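You operate a simulated robot arm through the tools that you are given. There is no shell and no other tool. Be economical: measure what you need, move in short steps, check, and stop when the job is done.

The job below is to be done with a simulated robot arm. You get a single attempt, and the scene is never put back.

JOB
Set the lap slider to 6.

The check looks at the end state, three seconds after you hand in, the way a careful person would. Anything else that was tipped, shoved, dropped, spilled or broken makes it a failure.

ROBOT AND FRAMES
A 6-joint arm with a two-finger parallel gripper, fixed in place. Base frame: the origin is at the foot of the arm, x ahead of it, y to its left, z up. Readings come in mm, rad, newtons and seconds.
Its first joint turns from -1.222 to 1.222 rad. Payload 1.9 kg.
Tool frame: the origin (TCP) lies between the finger pads and is the grasp point; the fingertips stand 23 mm ahead of it; z points along the fingers, y is the line along which they close. Largest opening 94 mm; finger width 38, thickness 10; the body of the gripper, 54 by 96 mm, starts 39 mm behind the TCP.
Orientation is told as [roll, pitch, yaw] about the base's x, y, z axes, in that order, counted from this pose: with the fingers straight down and closing along the base's y, the tool's x points along the base's -x, its y along +y and its z along -z.

CONTROLS
- The arm moves only by the tool drive_tool. Its argument "moves" is a list of rows, each a list of 2 entries, a list of its own where there are three numbers: the shift along the tool's x, y, z in mm, then the turn, a rotation vector about the tool's x, y, z in rad. In form: [[[x, y, z], [wx, wy, wz]], ...]. A call has 1 to 20 rows; each row shifts and turns the commanded pose from where the row before left it, along the tool's axes as they then stand. "hand" is the closure, from 0 (fully open) to 1 (shut), set as the call begins (left out, the last holds). Each row takes 0.2 s and may step no farther than 50 mm and 0.15 rad from the row before; otherwise, or with a gripper value out of range, the whole call is refused. Where a pose cannot be reached the arm comes as near as it can. A force on the tool above 40 N (or 10 N above the force at the start of the call, whichever is more), or a blocked arm, ends the call early, and 0.2 s more pass. Each finger travels about 108 mm/s and halts on what it meets, pressing with about 22 N; the grip force reading is that of the motor and also rises with nothing between the fingers. The clock runs only during rows and for 0.2 s after the last one: add rows that do not move to give the fingers time. The reply holds the time, the measured pose of the TCP, the force on the tool along the base axes, the opening and the grip force, in the units named above and with some noise.
- Cameras (640 x 400 px; columns grow to the right, rows downward): "scene" is fixed at [65.2, 304.9, 456.9]; the picture's right is [-0.79, -0.61, 0.00], its down [-0.17, 0.22, -0.96] and it looks along [0.59, -0.76, -0.27] (base axes); focal length 270 px, centre (320, 200). "wrist" rides on the gripper at [-39, 0, -44] in the tool frame; the picture's right is [0.00, -1.00, 0.00], its down [0.97, 0.00, -0.24] and it looks along [0.24, 0.00, 0.97] (tool axes); focal length 218 px, centre (320, 200). There is no depth. A picture from a camera that has moved, and an enlarged one, comes with that camera's place and axes in the base frame and with its lens. The place of the scene camera against the robot may be out by one fixed shift of up to 12 mm in any direction.
- capture(camera): a new picture of that camera. It takes no simulated time.
- enlarge(camera, box): a new picture of the part [left, top, right, bottom] of that camera's present view, enlarged. It takes no simulated time.
- finish_job(): hands the job in; it is judged then, once.

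Go step by step. Nothing tells you positions but the pictures and the camera data: compare them with the known pose of the tool, close in by small moves and look again before you grip or let go. The budget is 90 turns and 36 pictures, counting those below and the enlarged ones. Unless the task says otherwise, let go and move clear before handing in, and close with one line.

The tools are called after ">>>" as a command line: name --argument value ..., lists and objects as JSON in quotes. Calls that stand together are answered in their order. drive_tool: Moves the arm, as the interface text tells. Its arguments: {"type":"object","properties":{"moves":{"type":"array","items":{"type":"array"}},"hand":{"type":"number"}},"required":["moves"]} The other tools are called the same way: capture (camera) takes a picture; enlarge (camera, box) takes an enlarged picture of a part of a camera's view; finish_job () hands the job in.

At the start:

```text
clock: 0.0
ee_pos: [225.3, -26.3, 419.8]
orientation: [0.0, -0.001, 0.0]
force: [-0.4, 0.5, 0.1]
opening: 94.2
gripper_force: 0.0
```

scene: 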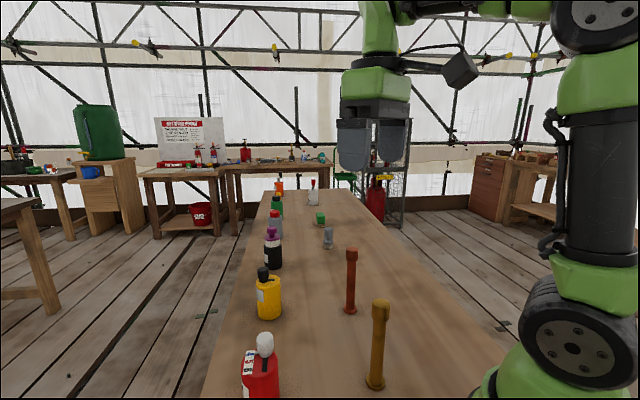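
wrist: 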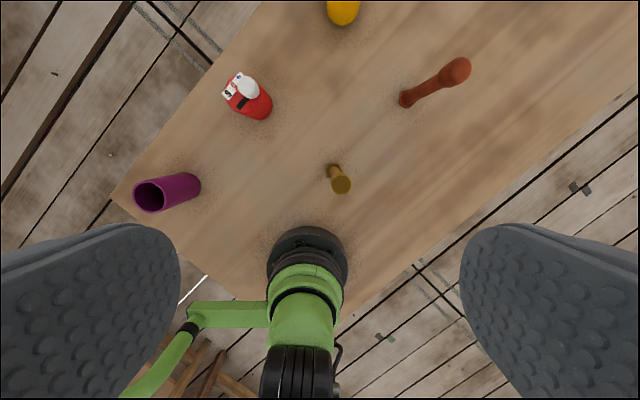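

I see a table with a row of bottle-like objects and some posts. I need to find the lap slider, so I'll enlarge parts of both views.

>>> enlarge --camera "scene" --box '[220, 170, 400, 290]'

>>> enlarge --camera "scene" --box '[200, 250, 420, 400]'

>>> enlarge --camera "wrist" --box '[120, 0, 480, 225]'

```text
3.33 times, centred on (310, 230) of scene
camera zoom: at [65.2, 304.9, 456.9], right [-0.79, -0.61, 0.0], down [-0.17, 0.22, -0.96], along [0.59, -0.76, -0.27], focal length 901 px, centre (353, 100)
```

zoom: 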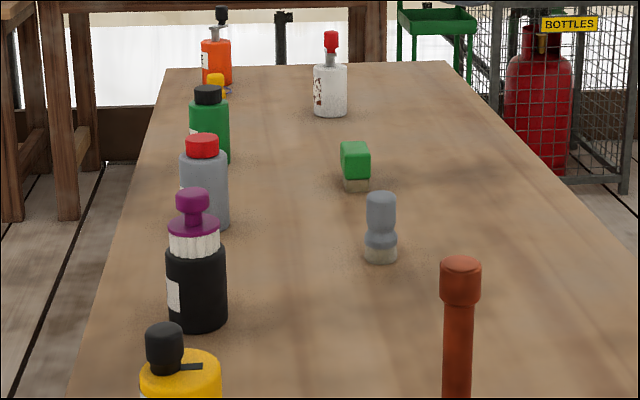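

```text
2.67 times, centred on (310, 325) of scene
camera zoom: at [65.2, 304.9, 456.9], right [-0.79, -0.61, 0.0], down [-0.17, 0.22, -0.96], along [0.59, -0.76, -0.27], focal length 721 px, centre (347, -133)
```

zoom: 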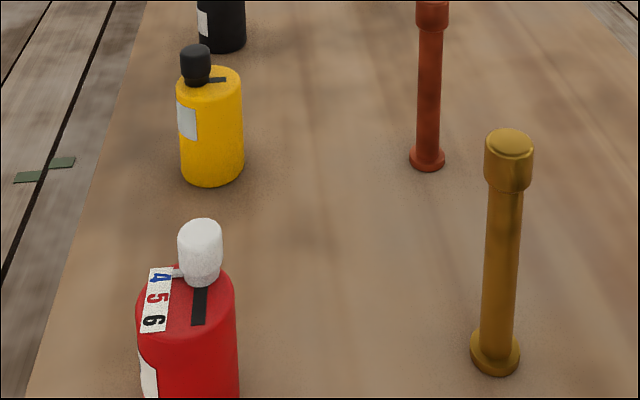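

```text
1.78 times, centred on (300, 112) of wrist
camera zoom: at [263.9, -26.7, 464.0], right [0.0, -1.0, 0.0], down [-0.97, 0.0, 0.24], along [-0.24, 0.0, -0.97], focal length 388 px, centre (356, 356)
```

zoom: 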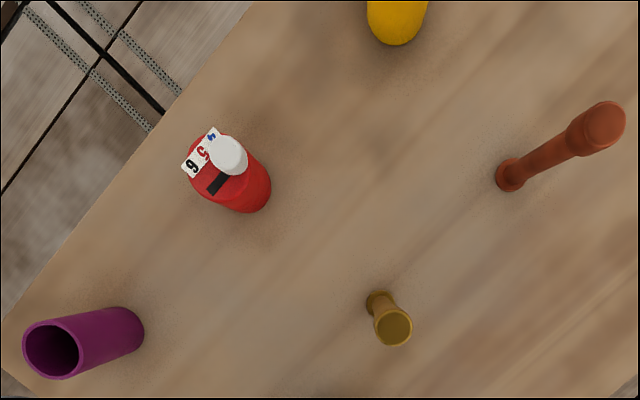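

The lap slider seems to be the red bottle's white knob, on a slot with a 4‑5‑6 strip, now at 4. I'll move the wrist camera closer at a safe height to read and measure it.

>>> drive_tool --moves '[[[-25, 25, 0], [0, 0, 0]], [[-25, 25, 10], [0, 0, 0]], [[0, 25, 20], [0, 0, 0]], [[0, 20, 20], [0, 0, 0]], [[0, 0, 0], [0, 0, 0]], [[0, 0, 0], [0, 0, 0]]]' --hand 0.5

>>> capture --camera "wrist"

```text
clock: 1.4
ee_pos: [275.4, 67.0, 371.0]
orientation: [0.0, 0.0, 0.0]
force: [-0.2, 0.0, 0.3]
opening: 46.9
gripper_force: 0.1
```

```text
30 pictures are left
camera wrist: at [314.5, 67.2, 414.2], right [0.0, -1.0, 0.0], down [-0.97, 0.0, 0.24], along [-0.24, 0.0, -0.97], focal length 218 px, centre (320, 200)
```

wrist: 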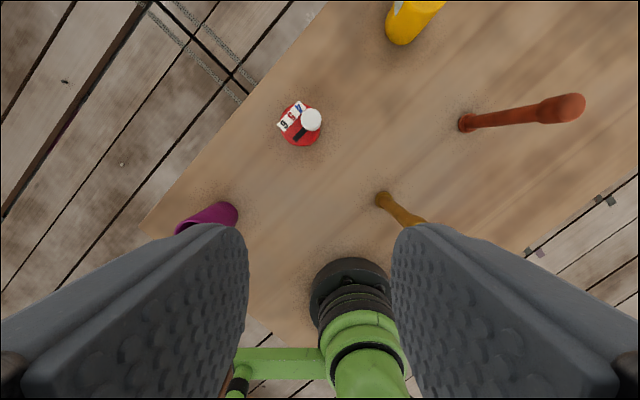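

Triangulating between views, the knob sits around (348, 80, ~112) and the table is actually near z≈0, which fits the bottles being about 110 mm tall. I'll go lower for a closer look.

>>> drive_tool --moves '[[[0, 10, 35], [0, 0, 0]], [[0, 0, 35], [0, 0, 0]], [[0, 0, 35], [0, 0, 0]], [[0, 0, 25], [0, 0, 0]], [[0, 0, 0], [0, 0, 0]], [[0, 0, 0], [0, 0, 0]]]' --hand 0.5

>>> capture --camera "wrist"

>>> enlarge --camera "wrist" --box '[220, 20, 380, 120]'

>>> capture --camera "scene"

```text
clock: 2.8
ee_pos: [274.5, 76.4, 240.6]
orientation: [0.001, -0.001, 0.001]
force: [-1.0, -0.1, 0.7]
opening: 46.8
gripper_force: 0.1
```

```text
29 pictures are left
camera wrist: at [313.9, 77.4, 283.6], right [0.0, -1.0, 0.0], down [-0.97, 0.0, 0.24], along [-0.24, 0.0, -0.97], focal length 218 px, centre (320, 200)
```

wrist: 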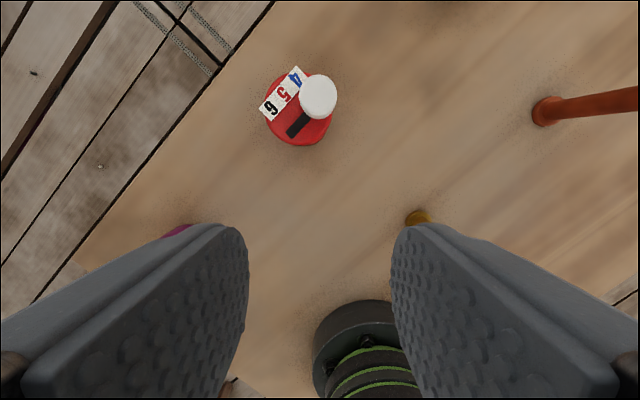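

```text
4.00 times, centred on (300, 70) of wrist
camera zoom: at [313.9, 77.4, 283.6], right [0.0, -1.0, 0.0], down [-0.97, 0.0, 0.24], along [-0.24, 0.0, -0.97], focal length 873 px, centre (400, 720)
```

zoom: 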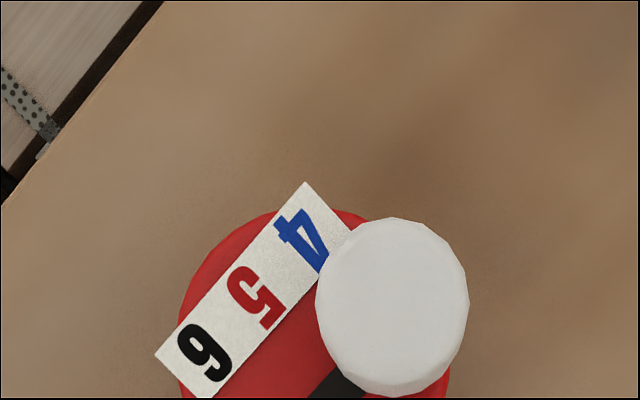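

```text
27 pictures are left
```

scene: 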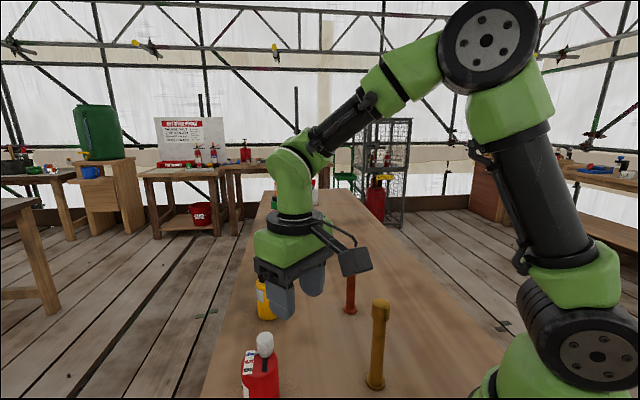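

The strip runs along (-1,+1)/√2 at about 15 mm per digit, and the knob is at 4, so it needs about 30 mm of travel. Before committing I'll check the labels on the red and yellow bottles.

>>> enlarge --camera "scene" --box '[222, 320, 302, 400]'

>>> enlarge --camera "scene" --box '[236, 260, 300, 324]'

```text
5.00 times, centred on (262, 360) of scene
camera zoom: at [65.2, 304.9, 456.9], right [-0.79, -0.61, 0.0], down [-0.17, 0.22, -0.96], along [0.59, -0.76, -0.27], focal length 1352 px, centre (610, -600)
```

zoom: 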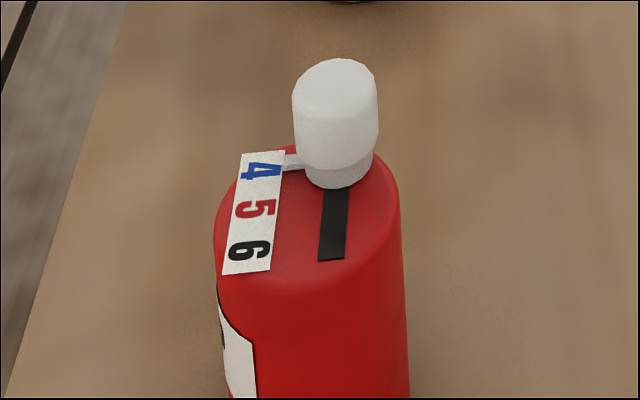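

```text
6.25 times, centred on (268, 292) of scene
camera zoom: at [65.2, 304.9, 456.9], right [-0.79, -0.61, 0.0], down [-0.17, 0.22, -0.96], along [0.59, -0.76, -0.27], focal length 1690 px, centre (645, -375)
```

zoom: 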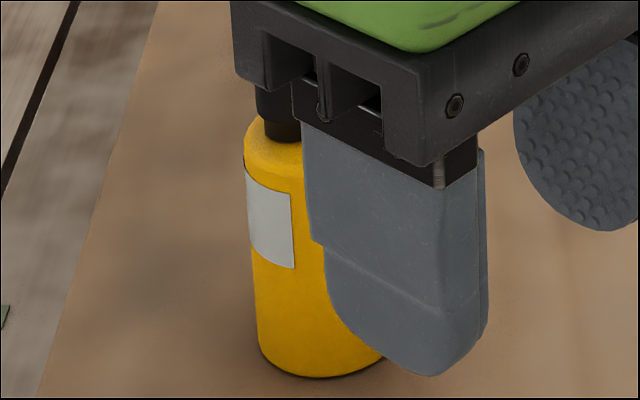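

The knob has a pointer that sits at 4 on the strip, and no other bottle shows a numbered strip. I'll move above the knob and yaw 45° so the fingers close along the slot.

>>> drive_tool --moves '[[[-25, 2, 0], [0, 0, -0.131]], [[-17, 18, 0], [0, 0, -0.131]], [[0, 0, 0], [0, 0, -0.131]], [[0, 0, 0], [0, 0, -0.131]], [[0, 0, 0], [0, 0, -0.131]], [[0, 0, 0], [0, 0, -0.13]], [[0, 0, 0], [0, 0, 0]], [[0, 0, 0], [0, 0, 0]]]' --hand 0.4

>>> capture --camera "wrist"

```text
clock: 4.6
ee_pos: [314.3, 99.4, 240.8]
orientation: [0.0, 0.001, 0.785]
force: [0.8, 0.0, -1.1]
opening: 56.7
gripper_force: 0.1
```

```text
24 pictures are left
camera wrist: at [341.8, 127.9, 284.3], right [0.71, -0.71, 0.0], down [-0.69, -0.69, 0.24], along [-0.17, -0.17, -0.97], focal length 218 px, centre (320, 200)
```

wrist: 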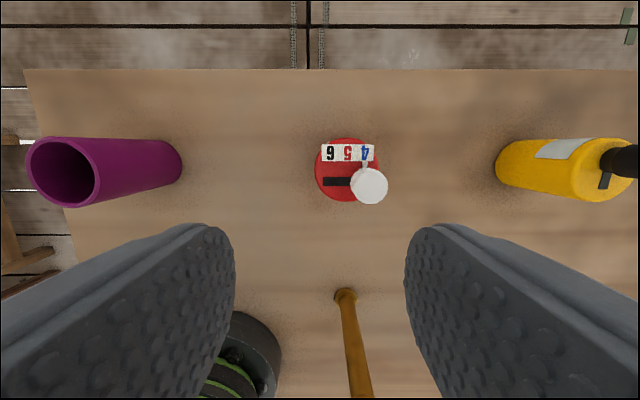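

The alignment is good, with the knob at about (348.5, 79). I'll move over it, come partway down and look again.

>>> drive_tool --moves '[[[-5, -20, 0], [0, 0, 0]], [[-5, -18.8, 20], [0, 0, 0]], [[0, 0, 30], [0, 0, 0]], [[0, 0, 20], [0, 0, 0]], [[0, 0, 0], [0, 0, 0]], [[0, 0, 0], [0, 0, 0]]]'

>>> capture --camera "wrist"

>>> enlarge --camera "scene" --box '[200, 260, 360, 400]'

```text
clock: 6.0
ee_pos: [348.3, 80.3, 170.9]
orientation: [0.0, 0.001, 0.786]
force: [-0.7, 0.7, 0.2]
opening: 56.3
gripper_force: 0.0
```

```text
23 pictures are left
camera wrist: at [376.7, 107.9, 214.2], right [0.71, -0.71, 0.0], down [-0.69, -0.69, 0.24], along [-0.17, -0.17, -0.97], focal length 218 px, centre (320, 200)
```

wrist: 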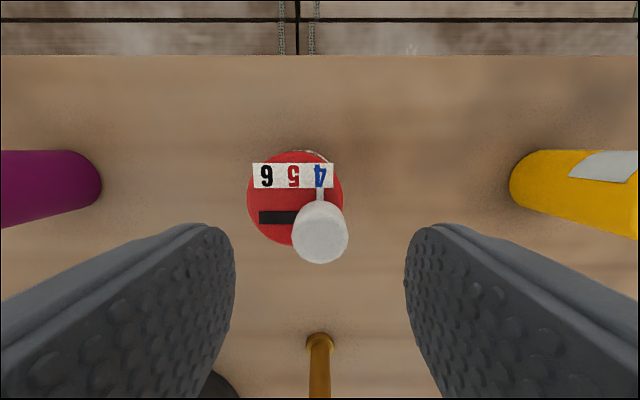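

```text
2.86 times, centred on (280, 330) of scene
camera zoom: at [65.2, 304.9, 456.9], right [-0.79, -0.61, 0.0], down [-0.17, 0.22, -0.96], along [0.59, -0.76, -0.27], focal length 772 px, centre (434, -171)
```

zoom: 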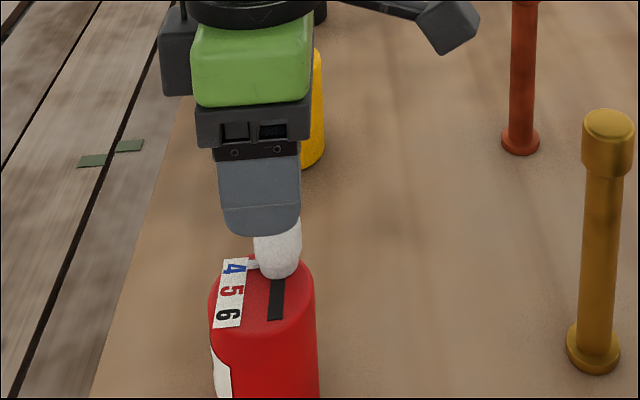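

The knob is centred between the fingers along the closing line. I'll descend a bit further and check the height from the scene camera.

>>> drive_tool --moves '[[[1, 0, 15], [0, 0, 0]], [[1, 0, 13], [0, 0, 0]], [[0, 0, 0], [0, 0, 0]], [[0, 0, 0], [0, 0, 0]]]'

>>> capture --camera "wrist"

>>> enlarge --camera "scene" --box '[222, 300, 322, 400]'

```text
clock: 7.0
ee_pos: [347.2, 77.7, 142.5]
orientation: [0.001, -0.001, 0.786]
force: [-0.6, 0.0, 0.0]
opening: 56.6
gripper_force: 0.1
```

```text
21 pictures are left
camera wrist: at [374.5, 106.4, 186.3], right [0.71, -0.71, 0.0], down [-0.69, -0.69, 0.24], along [-0.17, -0.17, -0.97], focal length 218 px, centre (320, 200)
```

wrist: 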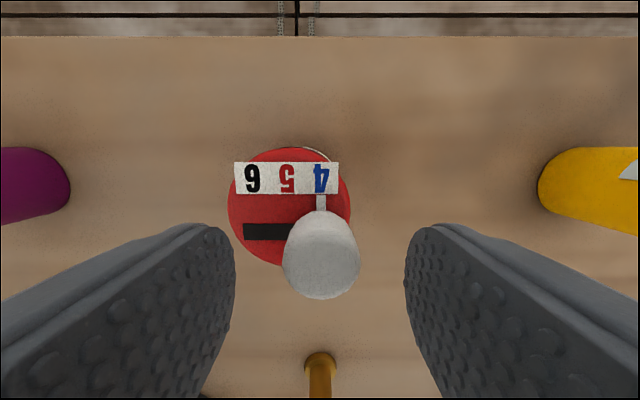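

```text
4.00 times, centred on (272, 350) of scene
camera zoom: at [65.2, 304.9, 456.9], right [-0.79, -0.61, 0.0], down [-0.17, 0.22, -0.96], along [0.59, -0.76, -0.27], focal length 1081 px, centre (512, -400)
```

zoom: 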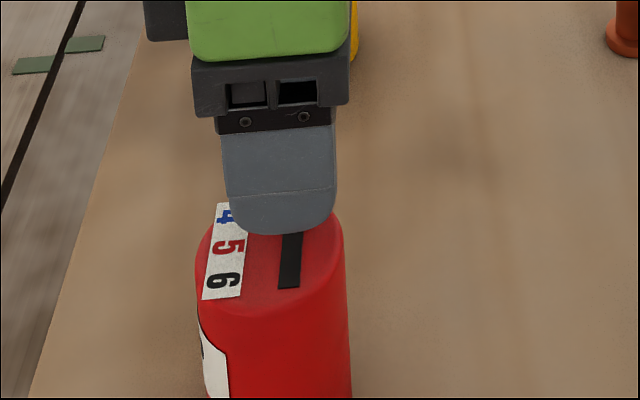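

The bottle top is at about z≈97 and the knob spans about 97–131. I'll lower to fingertips at about z 109, clear of the strip and pointer, and close gently.

>>> drive_tool --moves '[[[0, 0, 5], [0, 0, 0]], [[0, 0, 5], [0, 0, 0]], [[0, 0, 0], [0, 0, 0]]]'

>>> drive_tool --moves '[[[0, 0, 0], [0, 0, 0]], [[0, 0, 0], [0, 0, 0]], [[0, 0, 0], [0, 0, 0]]]' --hand 0.68

>>> capture --camera "wrist"

```text
clock: 7.8
ee_pos: [347.8, 77.7, 132.4]
orientation: [-0.002, 0.0, 0.784]
force: [-0.2, 0.4, -0.2]
opening: 56.3
gripper_force: 0.1
```

```text
clock: 8.6
ee_pos: [348.0, 78.5, 132.9]
orientation: [0.0, 0.0, 0.786]
force: [-0.2, -0.7, 0.8]
opening: 30.3
gripper_force: 0.1
```

```text
19 pictures are left
camera wrist: at [375.8, 105.9, 175.9], right [0.71, -0.71, 0.0], down [-0.69, -0.69, 0.24], along [-0.17, -0.17, -0.97], focal length 218 px, centre (320, 200)
```

wrist: 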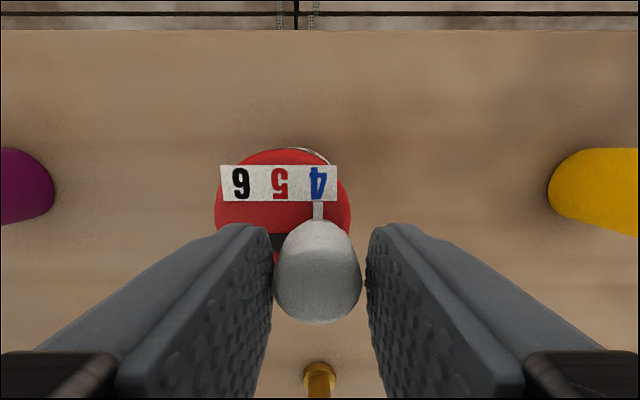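

The fingers cage the knob with a few mm of play. I'll push toward 6 (+tool y) slowly, 14 mm first, and watch that the bottle doesn't move.

>>> drive_tool --moves '[[[0, 2, 0], [0, 0, 0]], [[0, 2, 0], [0, 0, 0]], [[0, 2, 0], [0, 0, 0]], [[0, 2, 0], [0, 0, 0]], [[0, 2, 0], [0, 0, 0]], [[0, 2, 0], [0, 0, 0]], [[0, 2, 0], [0, 0, 0]], [[0, 0, 0], [0, 0, 0]]]'

>>> capture --camera "wrist"

```text
clock: 10.4
ee_pos: [337.7, 88.2, 133.3]
orientation: [0.0, 0.0, 0.786]
force: [1.2, -0.4, -0.2]
opening: 29.9
gripper_force: 0.3
```

```text
18 pictures are left
camera wrist: at [365.6, 116.2, 175.9], right [0.71, -0.71, 0.0], down [-0.69, -0.69, 0.24], along [-0.17, -0.17, -0.97], focal length 218 px, centre (320, 200)
```

wrist: 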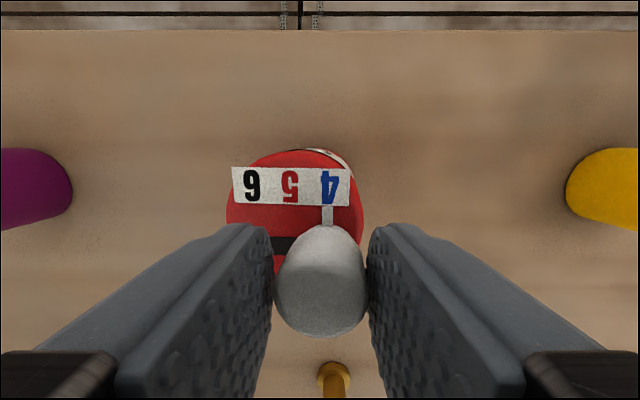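

The strip moved along with the knob, so the bottle itself slid or tilted instead of the slider. I'll inspect it from the scene camera before doing anything else.

>>> enlarge --camera "scene" --box '[200, 280, 320, 400]'

>>> enlarge --camera "wrist" --box '[220, 130, 380, 230]'

```text
3.33 times, centred on (260, 340) of scene
camera zoom: at [65.2, 304.9, 456.9], right [-0.79, -0.61, 0.0], down [-0.17, 0.22, -0.96], along [0.59, -0.76, -0.27], focal length 901 px, centre (520, -267)
```

zoom: 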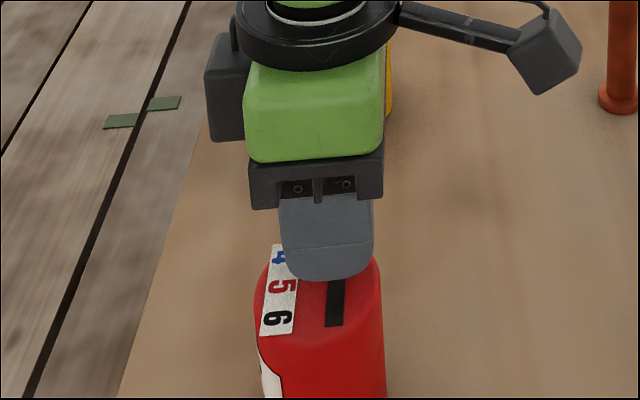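

```text
4.00 times, centred on (300, 180) of wrist
camera zoom: at [365.6, 116.2, 175.9], right [0.71, -0.71, 0.0], down [-0.69, -0.69, 0.24], along [-0.17, -0.17, -0.97], focal length 873 px, centre (400, 280)
```

zoom: 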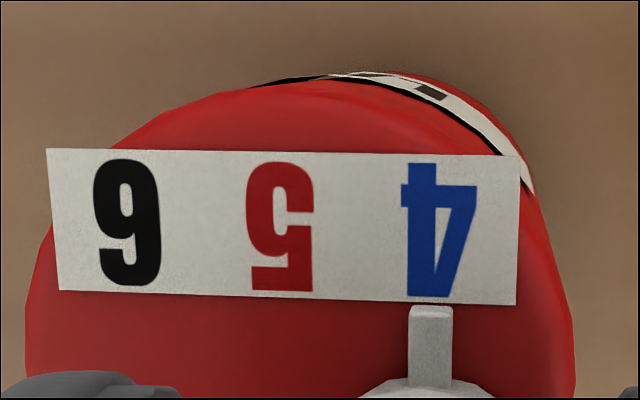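

The bottle looks slid or slightly tilted. I'll open the fingers gently so nothing holds it, and see how it settles.

>>> drive_tool --moves '[[[0, -2, 0], [0, 0, 0]], [[0, -2, 0], [0, 0, 0]], [[0, 0, 0], [0, 0, 0]], [[0, 0, 0], [0, 0, 0]]]'

>>> drive_tool --moves '[[[0, 0, 0], [0, 0, 0]], [[0, 0, 0], [0, 0, 0]], [[0, 0, 0], [0, 0, 0]]]' --hand 0.4

>>> capture --camera "wrist"

```text
clock: 11.4
ee_pos: [341.2, 86.1, 133.2]
orientation: [0.001, 0.0, 0.786]
force: [0.0, 0.7, 1.0]
opening: 30.3
gripper_force: 0.6
```

```text
clock: 12.2
ee_pos: [339.6, 85.0, 132.4]
orientation: [-0.001, 0.0, 0.785]
force: [-0.4, 0.2, 0.7]
opening: 56.4
gripper_force: 0.0
```

```text
15 pictures are left
camera wrist: at [368.1, 113.1, 175.9], right [0.71, -0.71, 0.0], down [-0.69, -0.69, 0.24], along [-0.17, -0.17, -0.97], focal length 218 px, centre (320, 200)
```

wrist: 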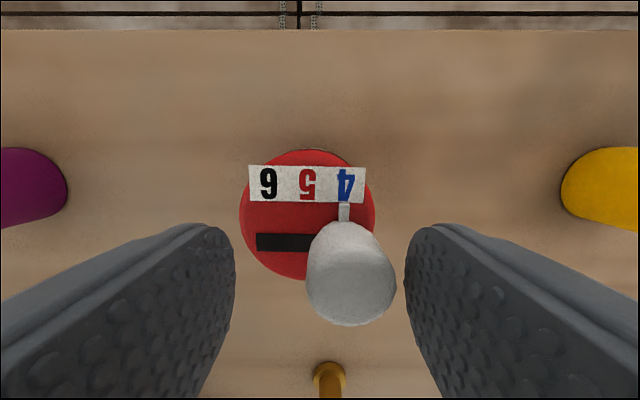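

The bottle only tilted, and it came back upright at about its original place. A loose push tips it, so I'll re-centre, go 4 mm lower, and grip the knob firmly with the flat pads. Then the knob and bottle can't rotate.

>>> drive_tool --moves '[[[0, -3, 0], [0, 0, 0]], [[0, -3, 0], [0, 0, 0]], [[0, -3, 0], [0, 0, 0]], [[0, 0, 3], [0, 0, 0]], [[0, 0, 0], [0, 0, 0]]]'

>>> drive_tool --moves '[[[0, 0, 0], [0, 0, 0]], [[0, 0, 0], [0, 0, 0]], [[0, 0, 0], [0, 0, 0]]]' --hand 0.66

>>> capture --camera "wrist"

```text
clock: 13.4
ee_pos: [346.3, 80.2, 129.0]
orientation: [-0.002, 0.0, 0.786]
force: [-0.1, 0.1, 0.5]
opening: 56.5
gripper_force: 0.1
```

```text
clock: 14.2
ee_pos: [345.1, 79.9, 129.2]
orientation: [0.001, 0.001, 0.786]
force: [0.9, -0.5, 0.6]
opening: 32.0
gripper_force: 0.1
```

```text
14 pictures are left
camera wrist: at [374.1, 107.6, 173.0], right [0.71, -0.71, 0.0], down [-0.69, -0.69, 0.24], along [-0.17, -0.17, -0.97], focal length 218 px, centre (320, 200)
```

wrist: 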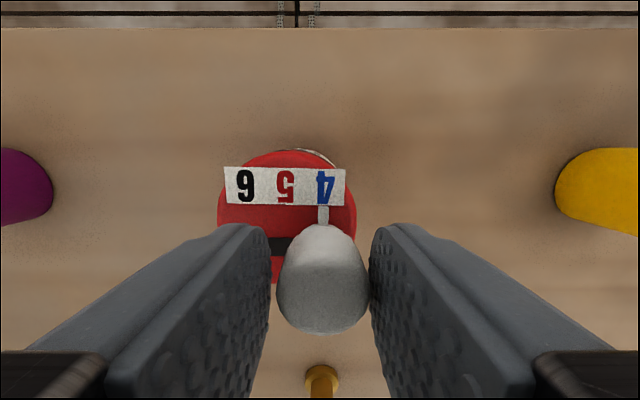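

The knob is nearly centred. I'll close onto it fully.

>>> drive_tool --moves '[[[0, -0.7, 0], [0, 0, 0]], [[0, 0, 0], [0, 0, 0]], [[0, 0, 0], [0, 0, 0]], [[0, 0, 0], [0, 0, 0]]]' --hand 0.95

>>> capture --camera "wrist"

```text
clock: 15.2
ee_pos: [346.6, 79.1, 129.4]
orientation: [0.0, 0.001, 0.785]
force: [-0.4, -0.9, 1.7]
opening: 25.4
gripper_force: 22.0
```

```text
13 pictures are left
camera wrist: at [374.3, 106.8, 173.0], right [0.71, -0.71, 0.0], down [-0.69, -0.69, 0.24], along [-0.17, -0.17, -0.97], focal length 218 px, centre (320, 200)
```

wrist: 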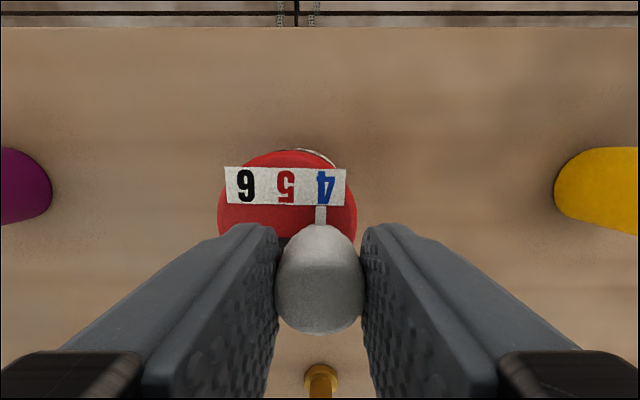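

The grip is firm at 25.4 mm. I'll press down slightly, then move 8 mm toward 6 and check whether the strip stays put.

>>> drive_tool --moves '[[[0, 0, 1], [0, 0, 0]], [[0, 0, 0], [0, 0, 0]]]'

>>> drive_tool --moves '[[[0, 2, 0], [0, 0, 0]], [[0, 2, 0], [0, 0, 0]], [[0, 2, 0], [0, 0, 0]], [[0, 2, 0], [0, 0, 0]], [[0, 0, 0], [0, 0, 0]]]'

>>> capture --camera "wrist"

```text
clock: 15.8
ee_pos: [347.1, 78.4, 128.5]
orientation: [-0.001, -0.004, 0.786]
force: [-5.4, -4.8, 26.9]
opening: 25.0
gripper_force: 21.7
```

```text
clock: 17.0
ee_pos: [342.5, 84.0, 129.3]
orientation: [0.0, -0.003, 0.787]
force: [-2.1, -1.0, 26.6]
opening: 25.0
gripper_force: 22.1
```

```text
12 pictures are left
camera wrist: at [370.0, 112.0, 172.4], right [0.71, -0.71, 0.0], down [-0.69, -0.69, 0.24], along [-0.17, -0.17, -0.97], focal length 218 px, centre (320, 200)
```

wrist: 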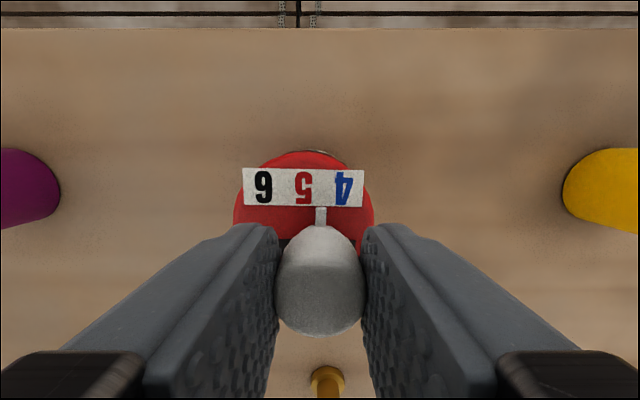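

The slider is moving and the bottle is staying put, with the pointer now between 4 and 5. I'll continue 16 mm.

>>> drive_tool --moves '[[[0, 2, 0], [0, 0, 0]], [[0, 2, 0], [0, 0, 0]], [[0, 2, 0], [0, 0, 0]], [[0, 2, 0], [0, 0, 0]], [[0, 2, 0], [0, 0, 0]], [[0, 2, 0], [0, 0, 0]], [[0, 2, 0], [0, 0, 0]], [[0, 2, 0], [0, 0, 0]], [[0, 0, 0], [0, 0, 0]]]'

>>> capture --camera "wrist"

```text
clock: 19.0
ee_pos: [328.9, 95.1, 129.3]
orientation: [0.0, 0.001, 0.786]
force: [3.2, 2.3, 14.1]
opening: 25.1
gripper_force: 22.0
```

```text
11 pictures are left
camera wrist: at [358.0, 123.2, 172.5], right [0.71, -0.71, 0.0], down [-0.69, -0.69, 0.24], along [-0.17, -0.17, -0.97], focal length 218 px, centre (320, 200)
```

wrist: 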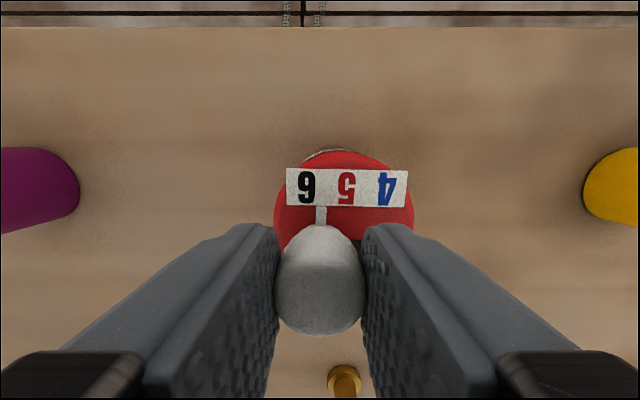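

The pointer is about 15 px (~5 mm) short of 6, so I'll move 5 mm more.

>>> drive_tool --moves '[[[0, 1.7, 0], [0, 0, 0]], [[0, 1.7, 0], [0, 0, 0]], [[0, 1.6, 0], [0, 0, 0]], [[0, 0, 0], [0, 0, 0]]]'

>>> enlarge --camera "wrist" --box '[240, 130, 440, 255]'

```text
clock: 20.0
ee_pos: [325.7, 99.0, 128.6]
orientation: [0.002, -0.003, 0.784]
force: [-0.3, 0.5, 24.2]
opening: 24.8
gripper_force: 22.0
```

```text
3.20 times, centred on (340, 192) of wrist
camera zoom: at [354.2, 126.9, 172.3], right [0.71, -0.71, 0.0], down [-0.69, -0.69, 0.24], along [-0.17, -0.17, -0.97], focal length 698 px, centre (256, 224)
```

zoom: 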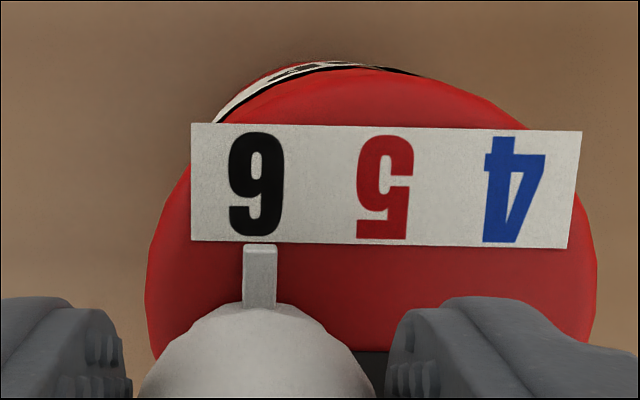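

The pointer is within ~0.5 mm of 6's centre. I'll nudge 0.4 mm, relieve the downward press, open and look.

>>> drive_tool --moves '[[[0, 0.4, 0], [0, 0, 0]], [[0, 0, -1], [0, 0, 0]], [[0, 0, 0], [0, 0, 0]]]'

>>> drive_tool --moves '[[[0, 0, 0], [0, 0, 0]], [[0, 0, 0], [0, 0, 0]], [[0, 0, 0], [0, 0, 0]]]' --hand 0.5

>>> capture --camera "wrist"

>>> enlarge --camera "wrist" --box '[240, 130, 440, 255]'

```text
clock: 20.8
ee_pos: [326.9, 99.9, 128.9]
orientation: [0.0, 0.0, 0.786]
force: [-0.2, -1.6, 8.5]
opening: 25.2
gripper_force: 21.6
```

```text
clock: 21.6
ee_pos: [326.6, 99.8, 129.3]
orientation: [0.001, 0.001, 0.787]
force: [0.0, 0.1, -0.2]
opening: 47.1
gripper_force: 0.0
```

```text
9 pictures are left
camera wrist: at [354.6, 127.6, 172.8], right [0.71, -0.71, 0.0], down [-0.69, -0.69, 0.24], along [-0.17, -0.17, -0.97], focal length 218 px, centre (320, 200)
```

wrist: 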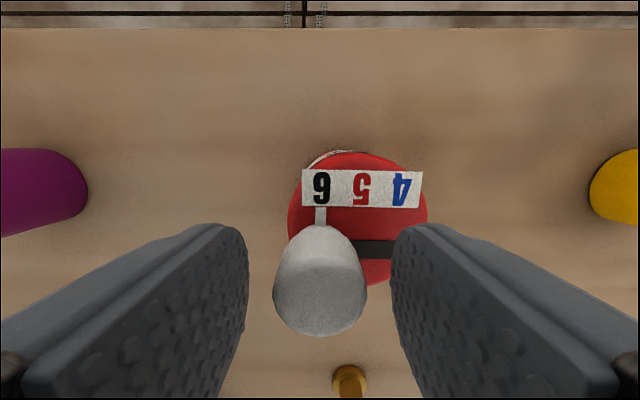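

```text
3.20 times, centred on (340, 192) of wrist
camera zoom: at [354.6, 127.6, 172.8], right [0.71, -0.71, 0.0], down [-0.69, -0.69, 0.24], along [-0.17, -0.17, -0.97], focal length 698 px, centre (256, 224)
```

zoom: 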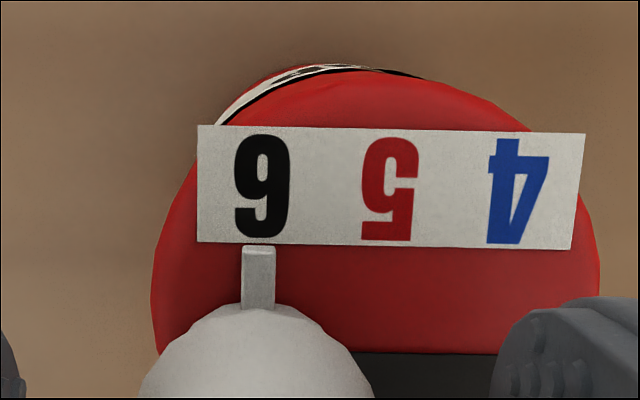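

The pointer is on 6 and the bottle is upright. I'll retract straight up and do a final check.

>>> drive_tool --moves '[[[0, 0, -10], [0, 0, 0]], [[0, 0, -25], [0, 0, 0]], [[0, 0, -40], [0, 0, 0]], [[0, 0, -40], [0, 0, 0]], [[0, 0, 0], [0, 0, 0]], [[0, 0, 0], [0, 0, 0]]]'

>>> capture --camera "scene"

>>> enlarge --camera "scene" --box '[222, 320, 302, 400]'

```text
clock: 23.0
ee_pos: [325.1, 99.7, 247.1]
orientation: [-0.002, 0.0, 0.785]
force: [-1.4, 0.3, -0.6]
opening: 47.1
gripper_force: 0.0
```

```text
7 pictures are left
```

scene: 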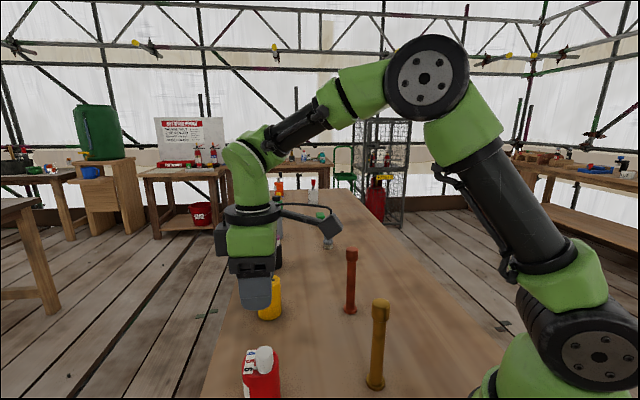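

```text
5.00 times, centred on (262, 360) of scene
camera zoom: at [65.2, 304.9, 456.9], right [-0.79, -0.61, 0.0], down [-0.17, 0.22, -0.96], along [0.59, -0.76, -0.27], focal length 1352 px, centre (610, -600)
```

zoom: 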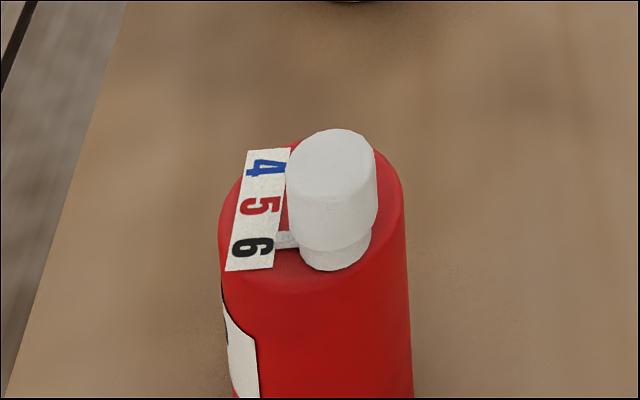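

The pointer is at 6, the bottle is upright within a millimetre or two of where it started, and the arm is clear. I'm handing in.

>>> finish_job

```text
The job is handed in.
```

The lap slider on the red bottle is set to 6, its pointer within about 0.5 mm of the digit's centre. My first push briefly tilted the bottle, but it settled back upright within a millimetre or two of its original spot, and I saw nothing else moved.
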